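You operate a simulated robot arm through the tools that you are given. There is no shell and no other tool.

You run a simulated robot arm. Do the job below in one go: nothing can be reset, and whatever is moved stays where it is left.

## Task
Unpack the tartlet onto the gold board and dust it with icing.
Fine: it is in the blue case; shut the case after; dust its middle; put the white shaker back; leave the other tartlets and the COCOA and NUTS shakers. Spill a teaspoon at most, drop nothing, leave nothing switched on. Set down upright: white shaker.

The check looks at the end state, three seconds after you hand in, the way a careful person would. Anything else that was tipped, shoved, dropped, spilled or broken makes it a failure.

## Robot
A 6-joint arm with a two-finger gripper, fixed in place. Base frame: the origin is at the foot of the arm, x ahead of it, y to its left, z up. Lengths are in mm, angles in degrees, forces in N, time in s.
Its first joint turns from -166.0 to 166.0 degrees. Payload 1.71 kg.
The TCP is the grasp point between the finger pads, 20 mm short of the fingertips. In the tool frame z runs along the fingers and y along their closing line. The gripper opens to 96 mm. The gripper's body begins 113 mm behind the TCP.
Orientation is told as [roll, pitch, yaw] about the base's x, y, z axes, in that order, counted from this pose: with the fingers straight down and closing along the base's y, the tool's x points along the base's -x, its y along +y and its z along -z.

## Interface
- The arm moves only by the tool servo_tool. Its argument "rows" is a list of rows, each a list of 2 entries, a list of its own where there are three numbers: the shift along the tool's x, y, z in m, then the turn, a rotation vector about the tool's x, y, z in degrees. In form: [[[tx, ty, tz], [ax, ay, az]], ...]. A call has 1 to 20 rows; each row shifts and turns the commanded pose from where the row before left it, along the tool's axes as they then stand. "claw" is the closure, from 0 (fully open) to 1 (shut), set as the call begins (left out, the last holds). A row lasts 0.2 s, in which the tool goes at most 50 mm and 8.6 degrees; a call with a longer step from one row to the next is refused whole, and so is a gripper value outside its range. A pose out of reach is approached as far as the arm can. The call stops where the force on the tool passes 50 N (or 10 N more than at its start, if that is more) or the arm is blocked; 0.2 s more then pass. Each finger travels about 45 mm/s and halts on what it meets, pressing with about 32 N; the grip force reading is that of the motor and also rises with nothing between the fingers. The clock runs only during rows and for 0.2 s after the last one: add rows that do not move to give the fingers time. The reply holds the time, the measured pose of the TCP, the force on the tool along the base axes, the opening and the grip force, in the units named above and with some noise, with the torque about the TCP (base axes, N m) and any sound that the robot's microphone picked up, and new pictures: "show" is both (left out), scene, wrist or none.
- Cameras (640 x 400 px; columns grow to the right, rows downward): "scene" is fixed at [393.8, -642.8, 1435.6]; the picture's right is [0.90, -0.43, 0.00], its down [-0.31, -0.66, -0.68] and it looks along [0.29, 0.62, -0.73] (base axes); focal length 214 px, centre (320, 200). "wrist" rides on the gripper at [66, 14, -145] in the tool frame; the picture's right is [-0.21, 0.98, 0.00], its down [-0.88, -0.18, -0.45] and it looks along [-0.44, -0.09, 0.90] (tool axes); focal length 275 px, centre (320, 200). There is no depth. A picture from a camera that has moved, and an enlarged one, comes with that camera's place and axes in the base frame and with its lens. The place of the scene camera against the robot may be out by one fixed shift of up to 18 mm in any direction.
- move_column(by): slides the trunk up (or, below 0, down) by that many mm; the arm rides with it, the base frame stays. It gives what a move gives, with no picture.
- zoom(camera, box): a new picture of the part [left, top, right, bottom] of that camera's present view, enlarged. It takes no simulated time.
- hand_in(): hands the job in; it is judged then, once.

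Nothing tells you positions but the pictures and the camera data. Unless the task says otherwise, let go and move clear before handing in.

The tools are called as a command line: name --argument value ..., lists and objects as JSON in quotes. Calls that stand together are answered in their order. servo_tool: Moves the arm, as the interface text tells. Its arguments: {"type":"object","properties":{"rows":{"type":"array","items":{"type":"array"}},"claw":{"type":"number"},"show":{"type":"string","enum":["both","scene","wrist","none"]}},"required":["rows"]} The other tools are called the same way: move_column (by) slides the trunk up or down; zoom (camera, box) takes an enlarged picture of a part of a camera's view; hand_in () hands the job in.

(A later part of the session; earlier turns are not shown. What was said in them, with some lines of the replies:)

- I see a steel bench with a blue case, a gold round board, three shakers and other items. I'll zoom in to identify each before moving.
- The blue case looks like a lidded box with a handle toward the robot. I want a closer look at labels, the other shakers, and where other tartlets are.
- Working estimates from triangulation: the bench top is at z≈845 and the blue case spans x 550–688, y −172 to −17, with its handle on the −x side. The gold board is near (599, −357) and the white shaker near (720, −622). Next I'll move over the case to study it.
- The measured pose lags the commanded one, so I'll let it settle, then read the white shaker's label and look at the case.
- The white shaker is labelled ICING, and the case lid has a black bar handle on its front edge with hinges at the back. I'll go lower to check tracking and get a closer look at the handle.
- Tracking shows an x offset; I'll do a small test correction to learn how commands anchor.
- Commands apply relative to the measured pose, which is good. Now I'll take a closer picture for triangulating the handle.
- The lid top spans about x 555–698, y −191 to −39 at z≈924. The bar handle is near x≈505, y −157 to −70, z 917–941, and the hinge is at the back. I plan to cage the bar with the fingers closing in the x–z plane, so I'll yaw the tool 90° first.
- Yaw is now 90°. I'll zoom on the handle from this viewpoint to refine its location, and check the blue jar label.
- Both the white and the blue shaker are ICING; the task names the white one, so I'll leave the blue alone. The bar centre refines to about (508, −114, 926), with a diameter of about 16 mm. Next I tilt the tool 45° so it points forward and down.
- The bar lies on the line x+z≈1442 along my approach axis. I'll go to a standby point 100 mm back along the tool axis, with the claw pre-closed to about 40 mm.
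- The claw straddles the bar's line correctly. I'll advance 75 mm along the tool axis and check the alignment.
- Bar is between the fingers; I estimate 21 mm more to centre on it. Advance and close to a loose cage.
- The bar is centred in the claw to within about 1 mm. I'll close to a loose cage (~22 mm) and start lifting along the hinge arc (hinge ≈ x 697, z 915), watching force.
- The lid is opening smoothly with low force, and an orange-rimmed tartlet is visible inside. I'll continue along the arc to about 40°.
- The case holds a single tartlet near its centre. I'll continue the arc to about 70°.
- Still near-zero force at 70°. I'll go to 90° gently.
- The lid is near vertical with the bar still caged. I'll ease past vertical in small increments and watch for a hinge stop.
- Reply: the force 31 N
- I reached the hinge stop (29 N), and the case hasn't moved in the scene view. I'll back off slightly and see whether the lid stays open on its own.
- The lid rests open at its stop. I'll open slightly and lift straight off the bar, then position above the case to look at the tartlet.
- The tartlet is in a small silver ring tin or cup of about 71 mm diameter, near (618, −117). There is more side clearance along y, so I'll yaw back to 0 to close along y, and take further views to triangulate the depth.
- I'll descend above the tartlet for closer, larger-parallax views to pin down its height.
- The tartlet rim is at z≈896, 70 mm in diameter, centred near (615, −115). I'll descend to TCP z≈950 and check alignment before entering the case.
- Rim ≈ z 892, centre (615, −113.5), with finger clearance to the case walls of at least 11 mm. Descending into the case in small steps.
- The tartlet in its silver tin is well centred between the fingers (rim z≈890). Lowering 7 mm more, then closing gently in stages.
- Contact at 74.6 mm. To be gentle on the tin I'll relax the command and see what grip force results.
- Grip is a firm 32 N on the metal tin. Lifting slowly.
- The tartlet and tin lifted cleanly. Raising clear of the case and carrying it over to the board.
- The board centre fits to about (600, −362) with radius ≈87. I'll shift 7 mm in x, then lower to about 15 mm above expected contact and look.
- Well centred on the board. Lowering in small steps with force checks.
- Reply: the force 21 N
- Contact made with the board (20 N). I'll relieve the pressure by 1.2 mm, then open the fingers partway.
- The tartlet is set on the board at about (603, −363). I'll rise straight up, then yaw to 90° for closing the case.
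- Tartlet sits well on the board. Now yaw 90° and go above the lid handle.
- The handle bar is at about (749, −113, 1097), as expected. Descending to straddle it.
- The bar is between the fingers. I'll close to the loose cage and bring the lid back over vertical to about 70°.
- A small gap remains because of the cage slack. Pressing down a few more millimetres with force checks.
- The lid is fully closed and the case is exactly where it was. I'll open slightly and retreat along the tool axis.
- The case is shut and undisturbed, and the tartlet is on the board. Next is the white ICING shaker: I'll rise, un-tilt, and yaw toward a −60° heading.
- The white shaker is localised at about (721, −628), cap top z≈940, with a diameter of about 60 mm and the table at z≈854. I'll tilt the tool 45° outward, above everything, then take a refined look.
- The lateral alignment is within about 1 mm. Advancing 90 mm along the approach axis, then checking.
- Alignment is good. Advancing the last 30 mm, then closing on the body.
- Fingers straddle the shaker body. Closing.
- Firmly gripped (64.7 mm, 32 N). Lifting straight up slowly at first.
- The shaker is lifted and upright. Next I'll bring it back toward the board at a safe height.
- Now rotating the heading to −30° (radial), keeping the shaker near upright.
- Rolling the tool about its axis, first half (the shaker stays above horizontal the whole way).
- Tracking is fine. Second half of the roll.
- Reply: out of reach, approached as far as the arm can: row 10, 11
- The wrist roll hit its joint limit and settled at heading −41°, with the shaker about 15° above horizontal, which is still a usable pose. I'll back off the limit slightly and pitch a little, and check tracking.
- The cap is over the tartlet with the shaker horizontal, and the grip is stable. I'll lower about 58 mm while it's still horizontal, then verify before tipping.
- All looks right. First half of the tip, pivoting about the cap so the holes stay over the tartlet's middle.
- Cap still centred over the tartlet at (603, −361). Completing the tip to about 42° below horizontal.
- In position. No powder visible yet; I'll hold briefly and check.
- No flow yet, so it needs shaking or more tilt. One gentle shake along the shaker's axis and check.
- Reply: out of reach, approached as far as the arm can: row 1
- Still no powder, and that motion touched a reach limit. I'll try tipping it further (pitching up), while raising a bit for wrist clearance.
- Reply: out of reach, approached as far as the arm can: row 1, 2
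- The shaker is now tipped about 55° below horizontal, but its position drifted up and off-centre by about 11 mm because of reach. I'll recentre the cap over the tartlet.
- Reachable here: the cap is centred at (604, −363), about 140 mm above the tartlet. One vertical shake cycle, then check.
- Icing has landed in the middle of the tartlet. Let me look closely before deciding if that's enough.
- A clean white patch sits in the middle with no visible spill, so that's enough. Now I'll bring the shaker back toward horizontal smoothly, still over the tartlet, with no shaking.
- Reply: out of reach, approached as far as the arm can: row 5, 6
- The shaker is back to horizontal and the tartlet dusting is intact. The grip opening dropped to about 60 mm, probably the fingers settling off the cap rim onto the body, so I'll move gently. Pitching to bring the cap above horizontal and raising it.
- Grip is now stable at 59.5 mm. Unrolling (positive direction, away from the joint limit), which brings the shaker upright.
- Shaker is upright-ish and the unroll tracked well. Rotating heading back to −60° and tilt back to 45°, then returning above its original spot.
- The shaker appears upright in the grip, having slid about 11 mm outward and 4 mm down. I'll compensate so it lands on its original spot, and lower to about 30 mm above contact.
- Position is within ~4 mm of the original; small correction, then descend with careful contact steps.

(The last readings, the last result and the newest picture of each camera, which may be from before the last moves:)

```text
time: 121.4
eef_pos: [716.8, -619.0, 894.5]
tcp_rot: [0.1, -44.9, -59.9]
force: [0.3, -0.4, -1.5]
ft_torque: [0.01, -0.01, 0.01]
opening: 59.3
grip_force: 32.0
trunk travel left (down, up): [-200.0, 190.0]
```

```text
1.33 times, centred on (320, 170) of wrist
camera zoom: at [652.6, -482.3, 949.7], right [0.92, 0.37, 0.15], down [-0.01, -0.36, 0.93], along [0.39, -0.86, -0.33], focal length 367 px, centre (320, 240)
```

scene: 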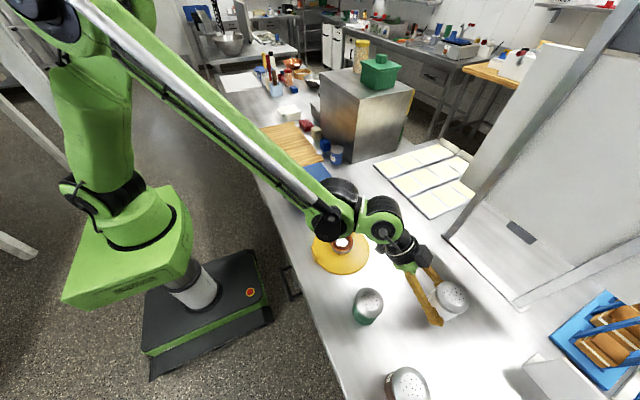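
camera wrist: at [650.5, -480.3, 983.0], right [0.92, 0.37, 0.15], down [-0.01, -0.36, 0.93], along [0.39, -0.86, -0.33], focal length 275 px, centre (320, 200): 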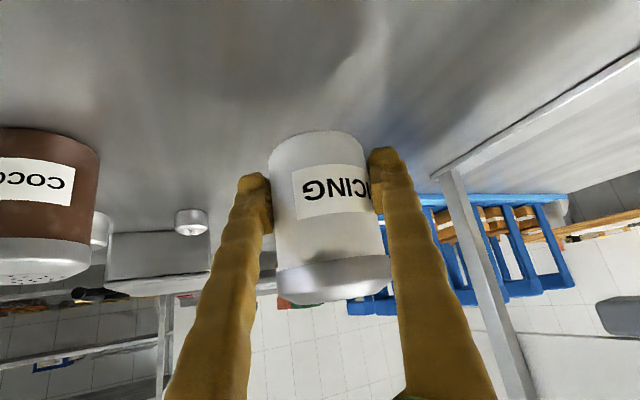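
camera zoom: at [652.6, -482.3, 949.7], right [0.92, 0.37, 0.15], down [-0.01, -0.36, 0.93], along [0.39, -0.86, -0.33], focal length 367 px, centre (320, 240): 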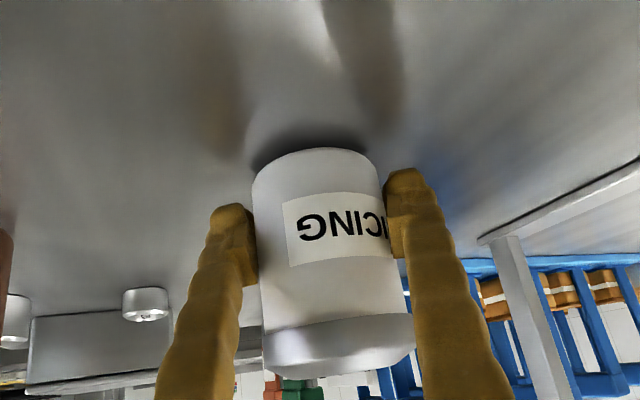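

servo_tool --rows '[[[0.0016, 0, 0.0016], [0, 0, 0]], [[0, 0, 0], [0, 0, 0]]]' --show "none"

servo_tool --rows '[[[0.0014, 0, 0.0014], [0, 0, 0]], [[0, 0, 0], [0, 0, 0]]]' --show "none"

zoom --camera "wrist" --box '[140, 20, 500, 320]'

```text
time: 122.0
eef_pos: [718.4, -618.1, 890.7]
tcp_rot: [0.1, -45.0, -59.8]
force: [-0.6, -0.3, -1.2]
ft_torque: [-0.01, 0.0, -0.02]
opening: 59.2
grip_force: 32.0
trunk travel left (down, up): [-200.0, 190.0]
```

```text
time: 122.6
eef_pos: [717.9, -619.0, 888.8]
tcp_rot: [0.0, -45.0, -59.8]
force: [0.5, -0.4, -1.0]
ft_torque: [0.04, 0.0, -0.01]
opening: 59.4
grip_force: 32.4
trunk travel left (down, up): [-200.0, 190.0]
```

```text
1.33 times, centred on (320, 170) of wrist
camera zoom: at [653.3, -482.4, 945.4], right [0.92, 0.37, 0.15], down [-0.01, -0.36, 0.93], along [0.39, -0.86, -0.33], focal length 367 px, centre (320, 240)
```

zoom: 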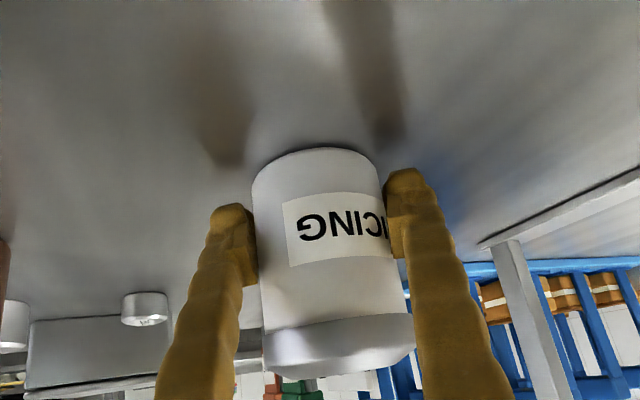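

Very close to touching. Continuing with 2 mm steps until the force rises.

servo_tool --rows '[[[0.0014, 0, 0.0014], [0, 0, 0]], [[0, 0, 0], [0, 0, 0]]]' --show "none"

```text
time: 123.2
eef_pos: [717.4, -618.8, 887.7]
tcp_rot: [0.2, -45.1, -59.7]
force: [0.4, -0.3, 18.1]
ft_torque: [-0.57, -0.33, 0.04]
opening: 59.2
grip_force: 32.0
trunk travel left (down, up): [-200.0, 190.0]
```

Contact (18 N). The torque shows the front edge of its base touched first, so the shaker leans forward a degree or two. I'll counter-rotate slightly and re-seat.

servo_tool --rows '[[[0, 0, 0], [0, -1.5, 0]], [[0, 0, 0], [0, 0, 0]]]' --show "none"

zoom --camera "wrist" --box '[220, 100, 420, 300]'

zoom --camera "scene" --box '[400, 260, 500, 350]'

```text
time: 123.8
eef_pos: [716.3, -618.1, 887.7]
tcp_rot: [0.1, -46.6, -59.8]
force: [-2.6, 5.7, 15.1]
ft_torque: [0.49, 0.29, 0.01]
opening: 59.4
grip_force: 31.8
trunk travel left (down, up): [-200.0, 190.0]
```

```text
2.00 times, centred on (320, 200) of wrist
camera zoom: at [652.0, -480.4, 940.6], right [0.92, 0.37, 0.15], down [-0.02, -0.34, 0.94], along [0.4, -0.87, -0.3], focal length 551 px, centre (320, 200)
```

zoom: 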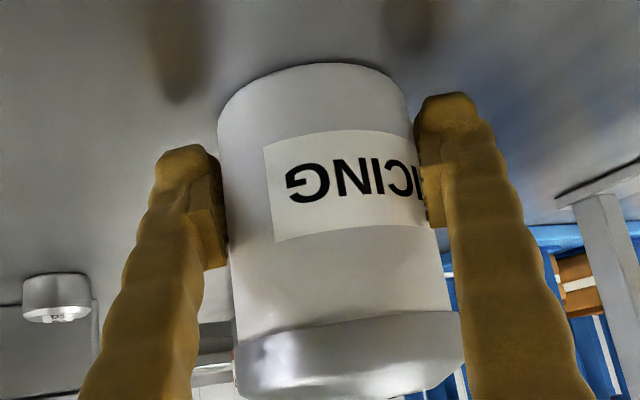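

```text
4.44 times, centred on (450, 305) of scene
camera zoom: at [393.8, -642.8, 1435.6], right [0.9, -0.43, 0.0], down [-0.31, -0.66, -0.68], along [0.29, 0.62, -0.73], focal length 953 px, centre (-258, -267)
```

zoom: 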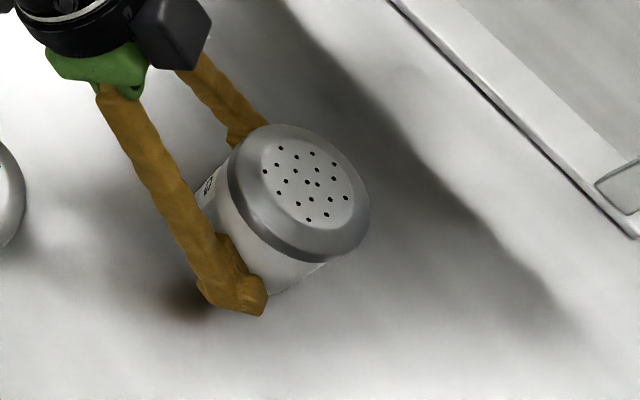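

Torque reversed, so flat is about 0.75° back from here. Fine-adjusting.

servo_tool --rows '[[[0, 0, 0], [0, 0.7, 0]], [[0, 0, 0], [0, 0, 0]]]' --show "none"

```text
time: 124.4
eef_pos: [716.4, -618.7, 889.6]
tcp_rot: [0.0, -45.8, -59.8]
force: [1.0, 2.4, 9.7]
ft_torque: [0.22, 0.15, -0.03]
opening: 59.4
grip_force: 32.1
trunk travel left (down, up): [-200.0, 190.0]
```

Seated nearly flat with light load. Releasing.

servo_tool --rows '[[[0, 0, 0], [0, 0, 0]], [[0, 0, 0], [0, 0, 0]], [[0, 0, 0], [0, 0, 0]]]' --claw 0.1 --show "none"

zoom --camera "wrist" --box '[140, 20, 500, 320]'

zoom --camera "scene" --box '[400, 260, 500, 350]'

```text
time: 125.2
eef_pos: [717.4, -619.3, 888.3]
tcp_rot: [0.0, -45.8, -59.8]
force: [0.2, -0.5, -0.3]
ft_torque: [0.01, 0.03, -0.02]
opening: 86.6
grip_force: 0.1
trunk travel left (down, up): [-200.0, 190.0]
```

```text
1.33 times, centred on (320, 170) of wrist
camera zoom: at [652.8, -481.7, 941.7], right [0.92, 0.37, 0.15], down [-0.01, -0.35, 0.94], along [0.4, -0.86, -0.31], focal length 367 px, centre (320, 240)
```

zoom: 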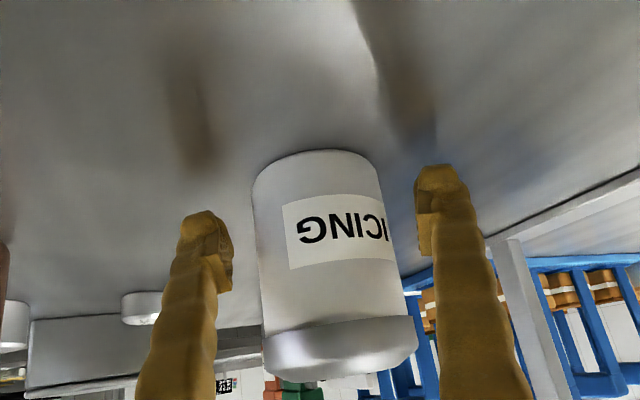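

```text
4.44 times, centred on (450, 305) of scene
camera zoom: at [393.8, -642.8, 1435.6], right [0.9, -0.43, 0.0], down [-0.31, -0.66, -0.68], along [0.29, 0.62, -0.73], focal length 953 px, centre (-258, -267)
```

zoom: 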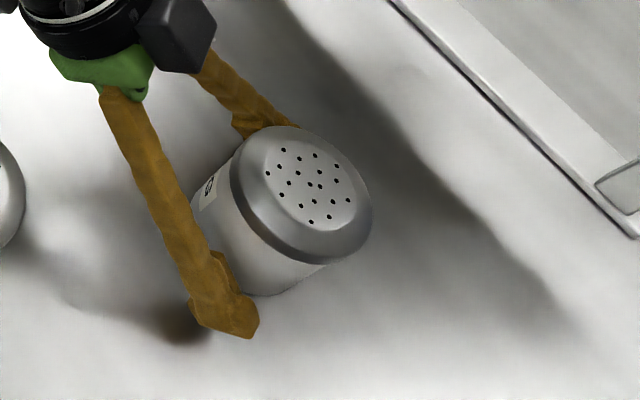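

The shaker stands upright within about 2–3 mm of its original spot. Retreating straight back along the tool axis.

servo_tool --rows '[[[0, 0, -0.015], [0, 0, 0]], [[0, 0, -0.025], [0, 0, 0]], [[0, 0, -0.03], [0, 0, 0]], [[0, 0, -0.035], [0, 0, 0]], [[0, 0, -0.035], [0, 0, 0]], [[0, 0, -0.035], [0, 0, 0]], [[0, 0, -0.035], [0, 0, 0]], [[0, 0, 0], [0, 0, 0]], [[0, 0, 0], [0, 0, 0]]]' --claw 0.0 --show "both"

```text
time: 127.2
eef_pos: [642.0, -488.8, 1034.5]
tcp_rot: [0.0, -45.8, -59.7]
force: [0.2, -0.3, 0.0]
ft_torque: [-0.01, 0.04, -0.05]
opening: 96.0
grip_force: 0.1
trunk travel left (down, up): [-200.0, 190.0]
camera wrist: at [577.2, -351.5, 1088.3], right [0.92, 0.37, 0.15], down [-0.01, -0.35, 0.94], along [0.4, -0.86, -0.31], focal length 275 px, centre (320, 200)
```

scene: 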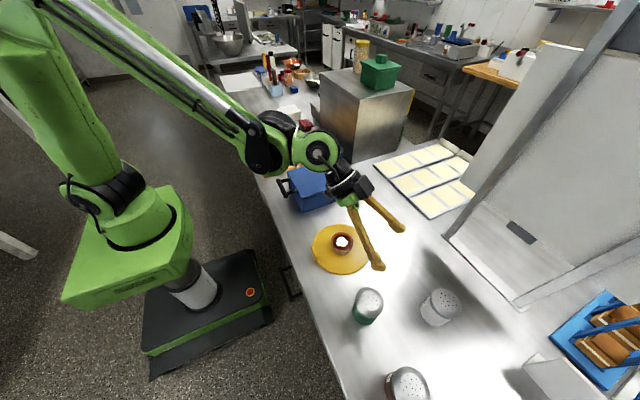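
wrist: 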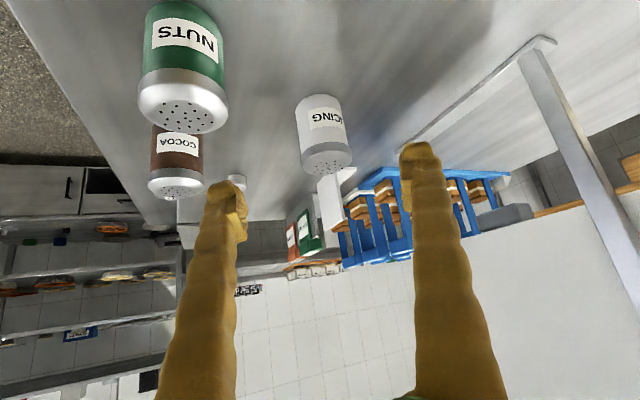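

Clear of the shaker. Rising and pointing down to inspect the whole work area.

servo_tool --rows '[[[-0.0269, 0, -0.0261], [0, 0, 0]], [[-0.0269, 0, -0.0261], [0, 0, 0]], [[-0.0269, 0, -0.0261], [0, 0, 0]], [[-0.0269, 0, -0.0261], [0, 0, 0]], [[0, 0, 0], [0, 7.6, 0]], [[0, 0, 0], [0, 7.6, 0]], [[0, 0, 0], [0, 7.6, 0]], [[0, 0, 0], [0, 7.6, 0]], [[0, 0, 0], [0, 7.6, 0]], [[0, 0, 0], [0, 7.8, 0]], [[0, 0, 0], [0, 0, 0]], [[0, 0, 0], [0, 0, 0]]]' --show "both"

zoom --camera "scene" --box '[280, 190, 420, 300]'

zoom --camera "scene" --box '[320, 260, 500, 400]'

zoom --camera "scene" --box '[260, 140, 380, 220]'

```text
time: 129.8
eef_pos: [641.0, -489.9, 1183.7]
tcp_rot: [0.2, 0.0, -59.8]
force: [0.0, -0.3, 0.6]
ft_torque: [0.0, -0.01, -0.01]
opening: 95.8
grip_force: 0.1
trunk travel left (down, up): [-200.0, 190.0]
camera wrist: at [618.9, -425.0, 1329.0], right [0.95, 0.31, 0.0], down [0.28, -0.85, 0.44], along [0.14, -0.42, -0.9], focal length 275 px, centre (320, 200)
```

scene: 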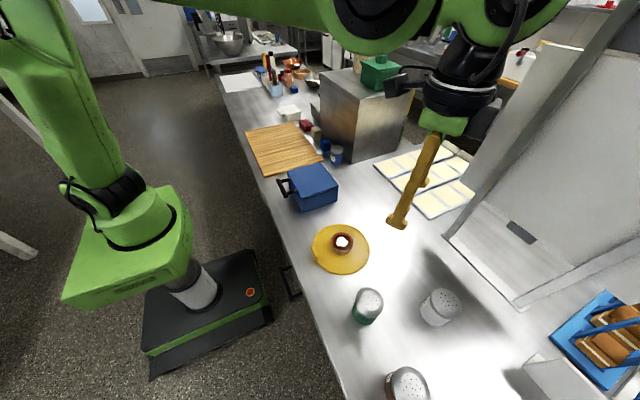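
wrist: 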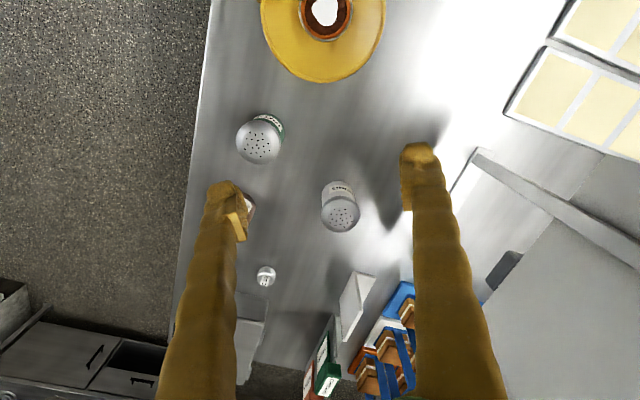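

```text
3.64 times, centred on (350, 245) of scene
camera zoom: at [393.8, -642.8, 1435.6], right [0.9, -0.43, 0.0], down [-0.31, -0.66, -0.68], along [0.29, 0.62, -0.73], focal length 780 px, centre (211, 36)
```

zoom: 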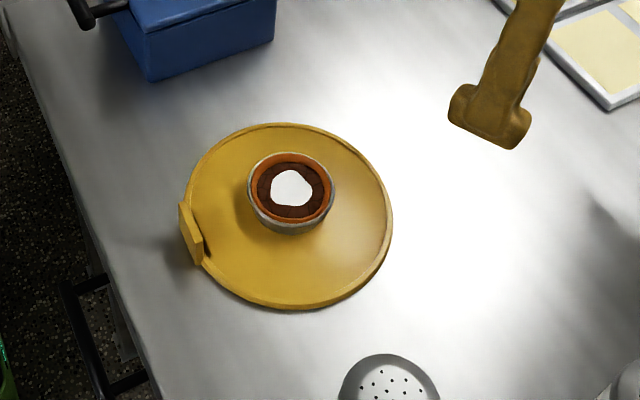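

```text
2.86 times, centred on (410, 330) of scene
camera zoom: at [393.8, -642.8, 1435.6], right [0.9, -0.43, 0.0], down [-0.31, -0.66, -0.68], along [0.29, 0.62, -0.73], focal length 613 px, centre (63, -171)
```

zoom: 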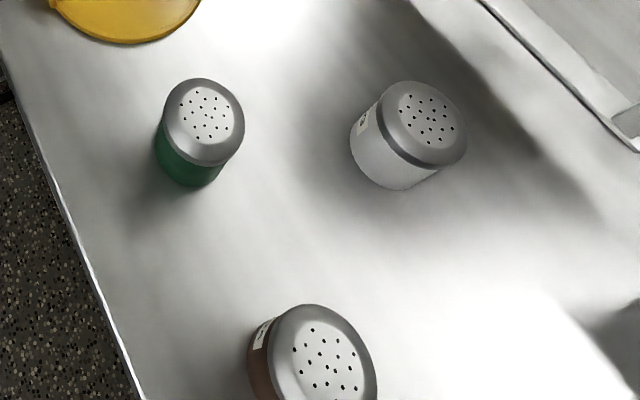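

```text
5.00 times, centred on (320, 180) of scene
camera zoom: at [393.8, -642.8, 1435.6], right [0.9, -0.43, 0.0], down [-0.31, -0.66, -0.68], along [0.29, 0.62, -0.73], focal length 1072 px, centre (320, 300)
```

zoom: 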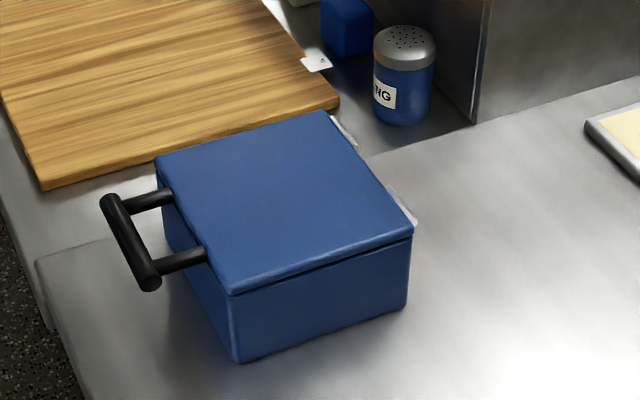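

Everything looks right: case shut, tartlet dusted, shakers in place. I'll back the arm off further for a final clear look at the board and table for any spilled icing.

servo_tool --rows '[[[0.03, 0, -0.02], [0, 0, 7.5]], [[0.03, 0, -0.02], [0, 0, 7.5]], [[0.03, 0, -0.02], [0, 0, -7.5]], [[0.03, 0, -0.02], [0, 0, -7.5]], [[0.035, 0, -0.01], [0, 0, -7.5]], [[0.035, 0, 0], [0, 0, -7.5]], [[0.035, 0, 0], [0, 0, -7.5]], [[0.035, 0, 0], [0, 0, -7.5]], [[0, 0, 0], [0, 0, -7.5]], [[0, 0, 0], [0, 0, -7.5]], [[0, 0, 0], [0, 0, 0]], [[0, 0, 0], [0, 0, 0]]]' --show "both"

zoom --camera "scene" --box '[300, 210, 380, 290]'

```text
time: 132.4
eef_pos: [503.0, -274.5, 1273.3]
tcp_rot: [0.1, 0.1, -14.7]
force: [0.3, 0.7, 0.1]
ft_torque: [0.0, 0.0, -0.01]
opening: 96.0
grip_force: 0.0
trunk travel left (down, up): [-200.0, 190.0]
camera wrist: at [442.3, -244.1, 1418.0], right [0.45, 0.89, 0.0], down [0.8, -0.4, 0.44], along [0.4, -0.2, -0.9], focal length 275 px, centre (320, 200)
```

scene: 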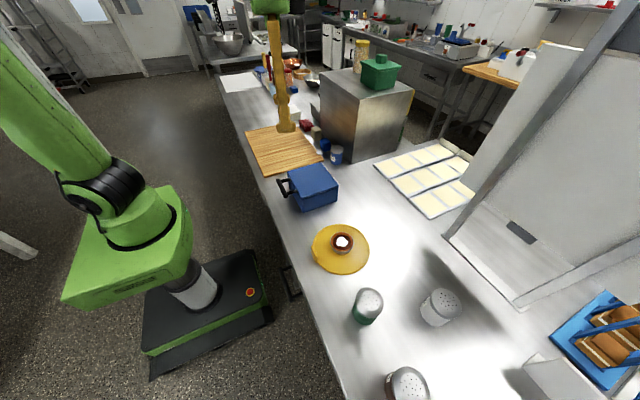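
wrist: 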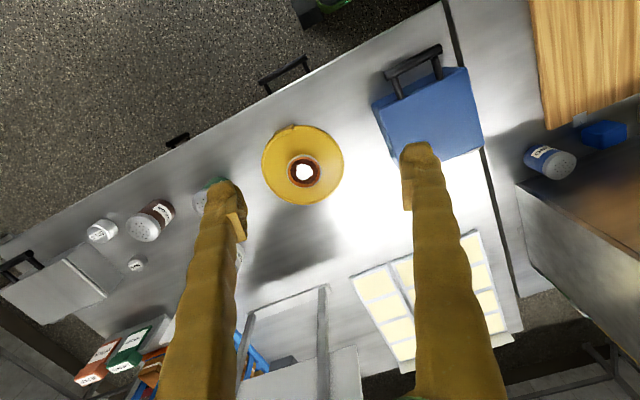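

```text
5.00 times, centred on (340, 250) of scene
camera zoom: at [393.8, -642.8, 1435.6], right [0.9, -0.43, 0.0], down [-0.31, -0.66, -0.68], along [0.29, 0.62, -0.73], focal length 1072 px, centre (220, -50)
```

zoom: 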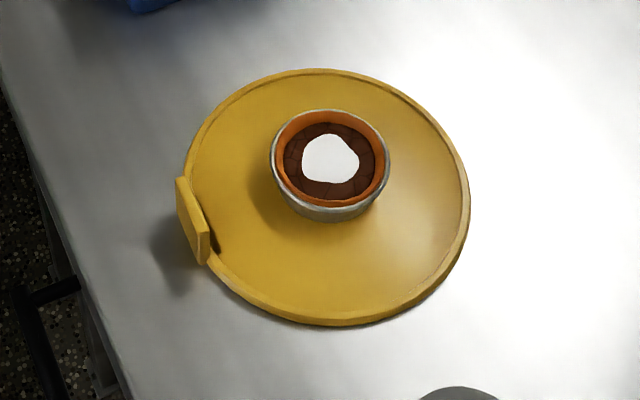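

zoom --camera "wrist" --box '[240, 100, 370, 220]'

zoom --camera "scene" --box '[380, 240, 520, 360]'

```text
3.33 times, centred on (305, 160) of wrist
camera zoom: at [442.3, -244.1, 1418.0], right [0.45, 0.89, 0.0], down [0.8, -0.4, 0.44], along [0.4, -0.2, -0.9], focal length 918 px, centre (370, 333)
```

zoom: 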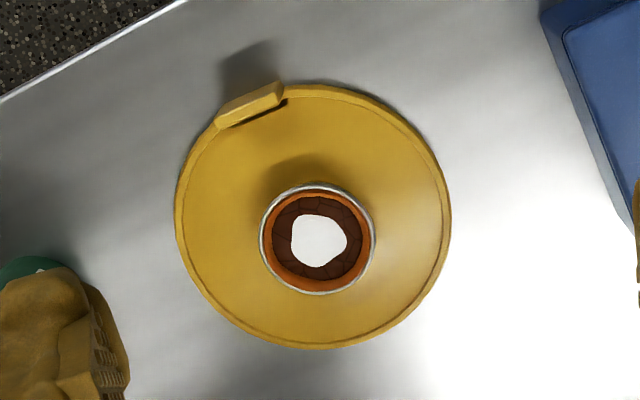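

```text
3.33 times, centred on (450, 300) of scene
camera zoom: at [393.8, -642.8, 1435.6], right [0.9, -0.43, 0.0], down [-0.31, -0.66, -0.68], along [0.29, 0.62, -0.73], focal length 715 px, centre (-113, -133)
```

zoom: 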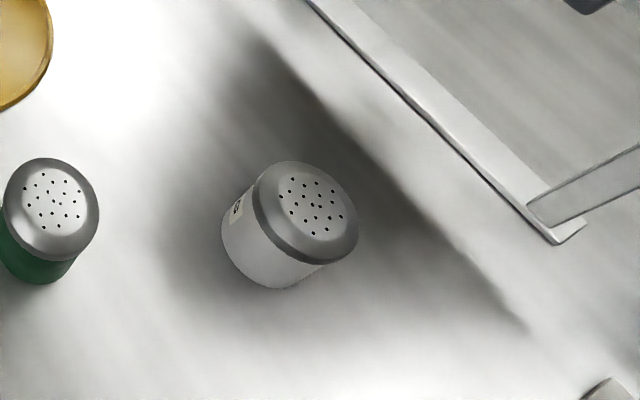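

The tartlet is on the gold board with icing in its middle and no visible spill. The blue case is shut where it was, the white shaker stands upright on its original spot, and nothing else has moved. The arm is clear and empty, so I'm handing in.

hand_in

```text
The job is handed in.
```

I moved the tartlet from the blue case to the gold board, dusted its middle with icing, and handed the job in. I don't have the check's result.

- **Tartlet:** it sits near the centre of the board, still in its silver tin. The pastry fits tightly, so I treated the tin as part of it.
- **Icing:** there is a white patch in the middle of the filling. I saw no icing on the board or bench.
- **Blue case:** the lid is fully shut and the case is where it started. While opening it I pushed the lid against its hinge stop with about 29 N, and the case did not shift.
- **White shaker:** it is upright, within about 3 mm of where it stood. It slid about 11 mm in the gripper while I was dusting, and I allowed for that when setting it down.
- **Everything else:** I didn't touch the COCOA and NUTS shakers, the blue ICING shaker or anything else on the bench. I switched nothing on, and the gripper is empty and clear.
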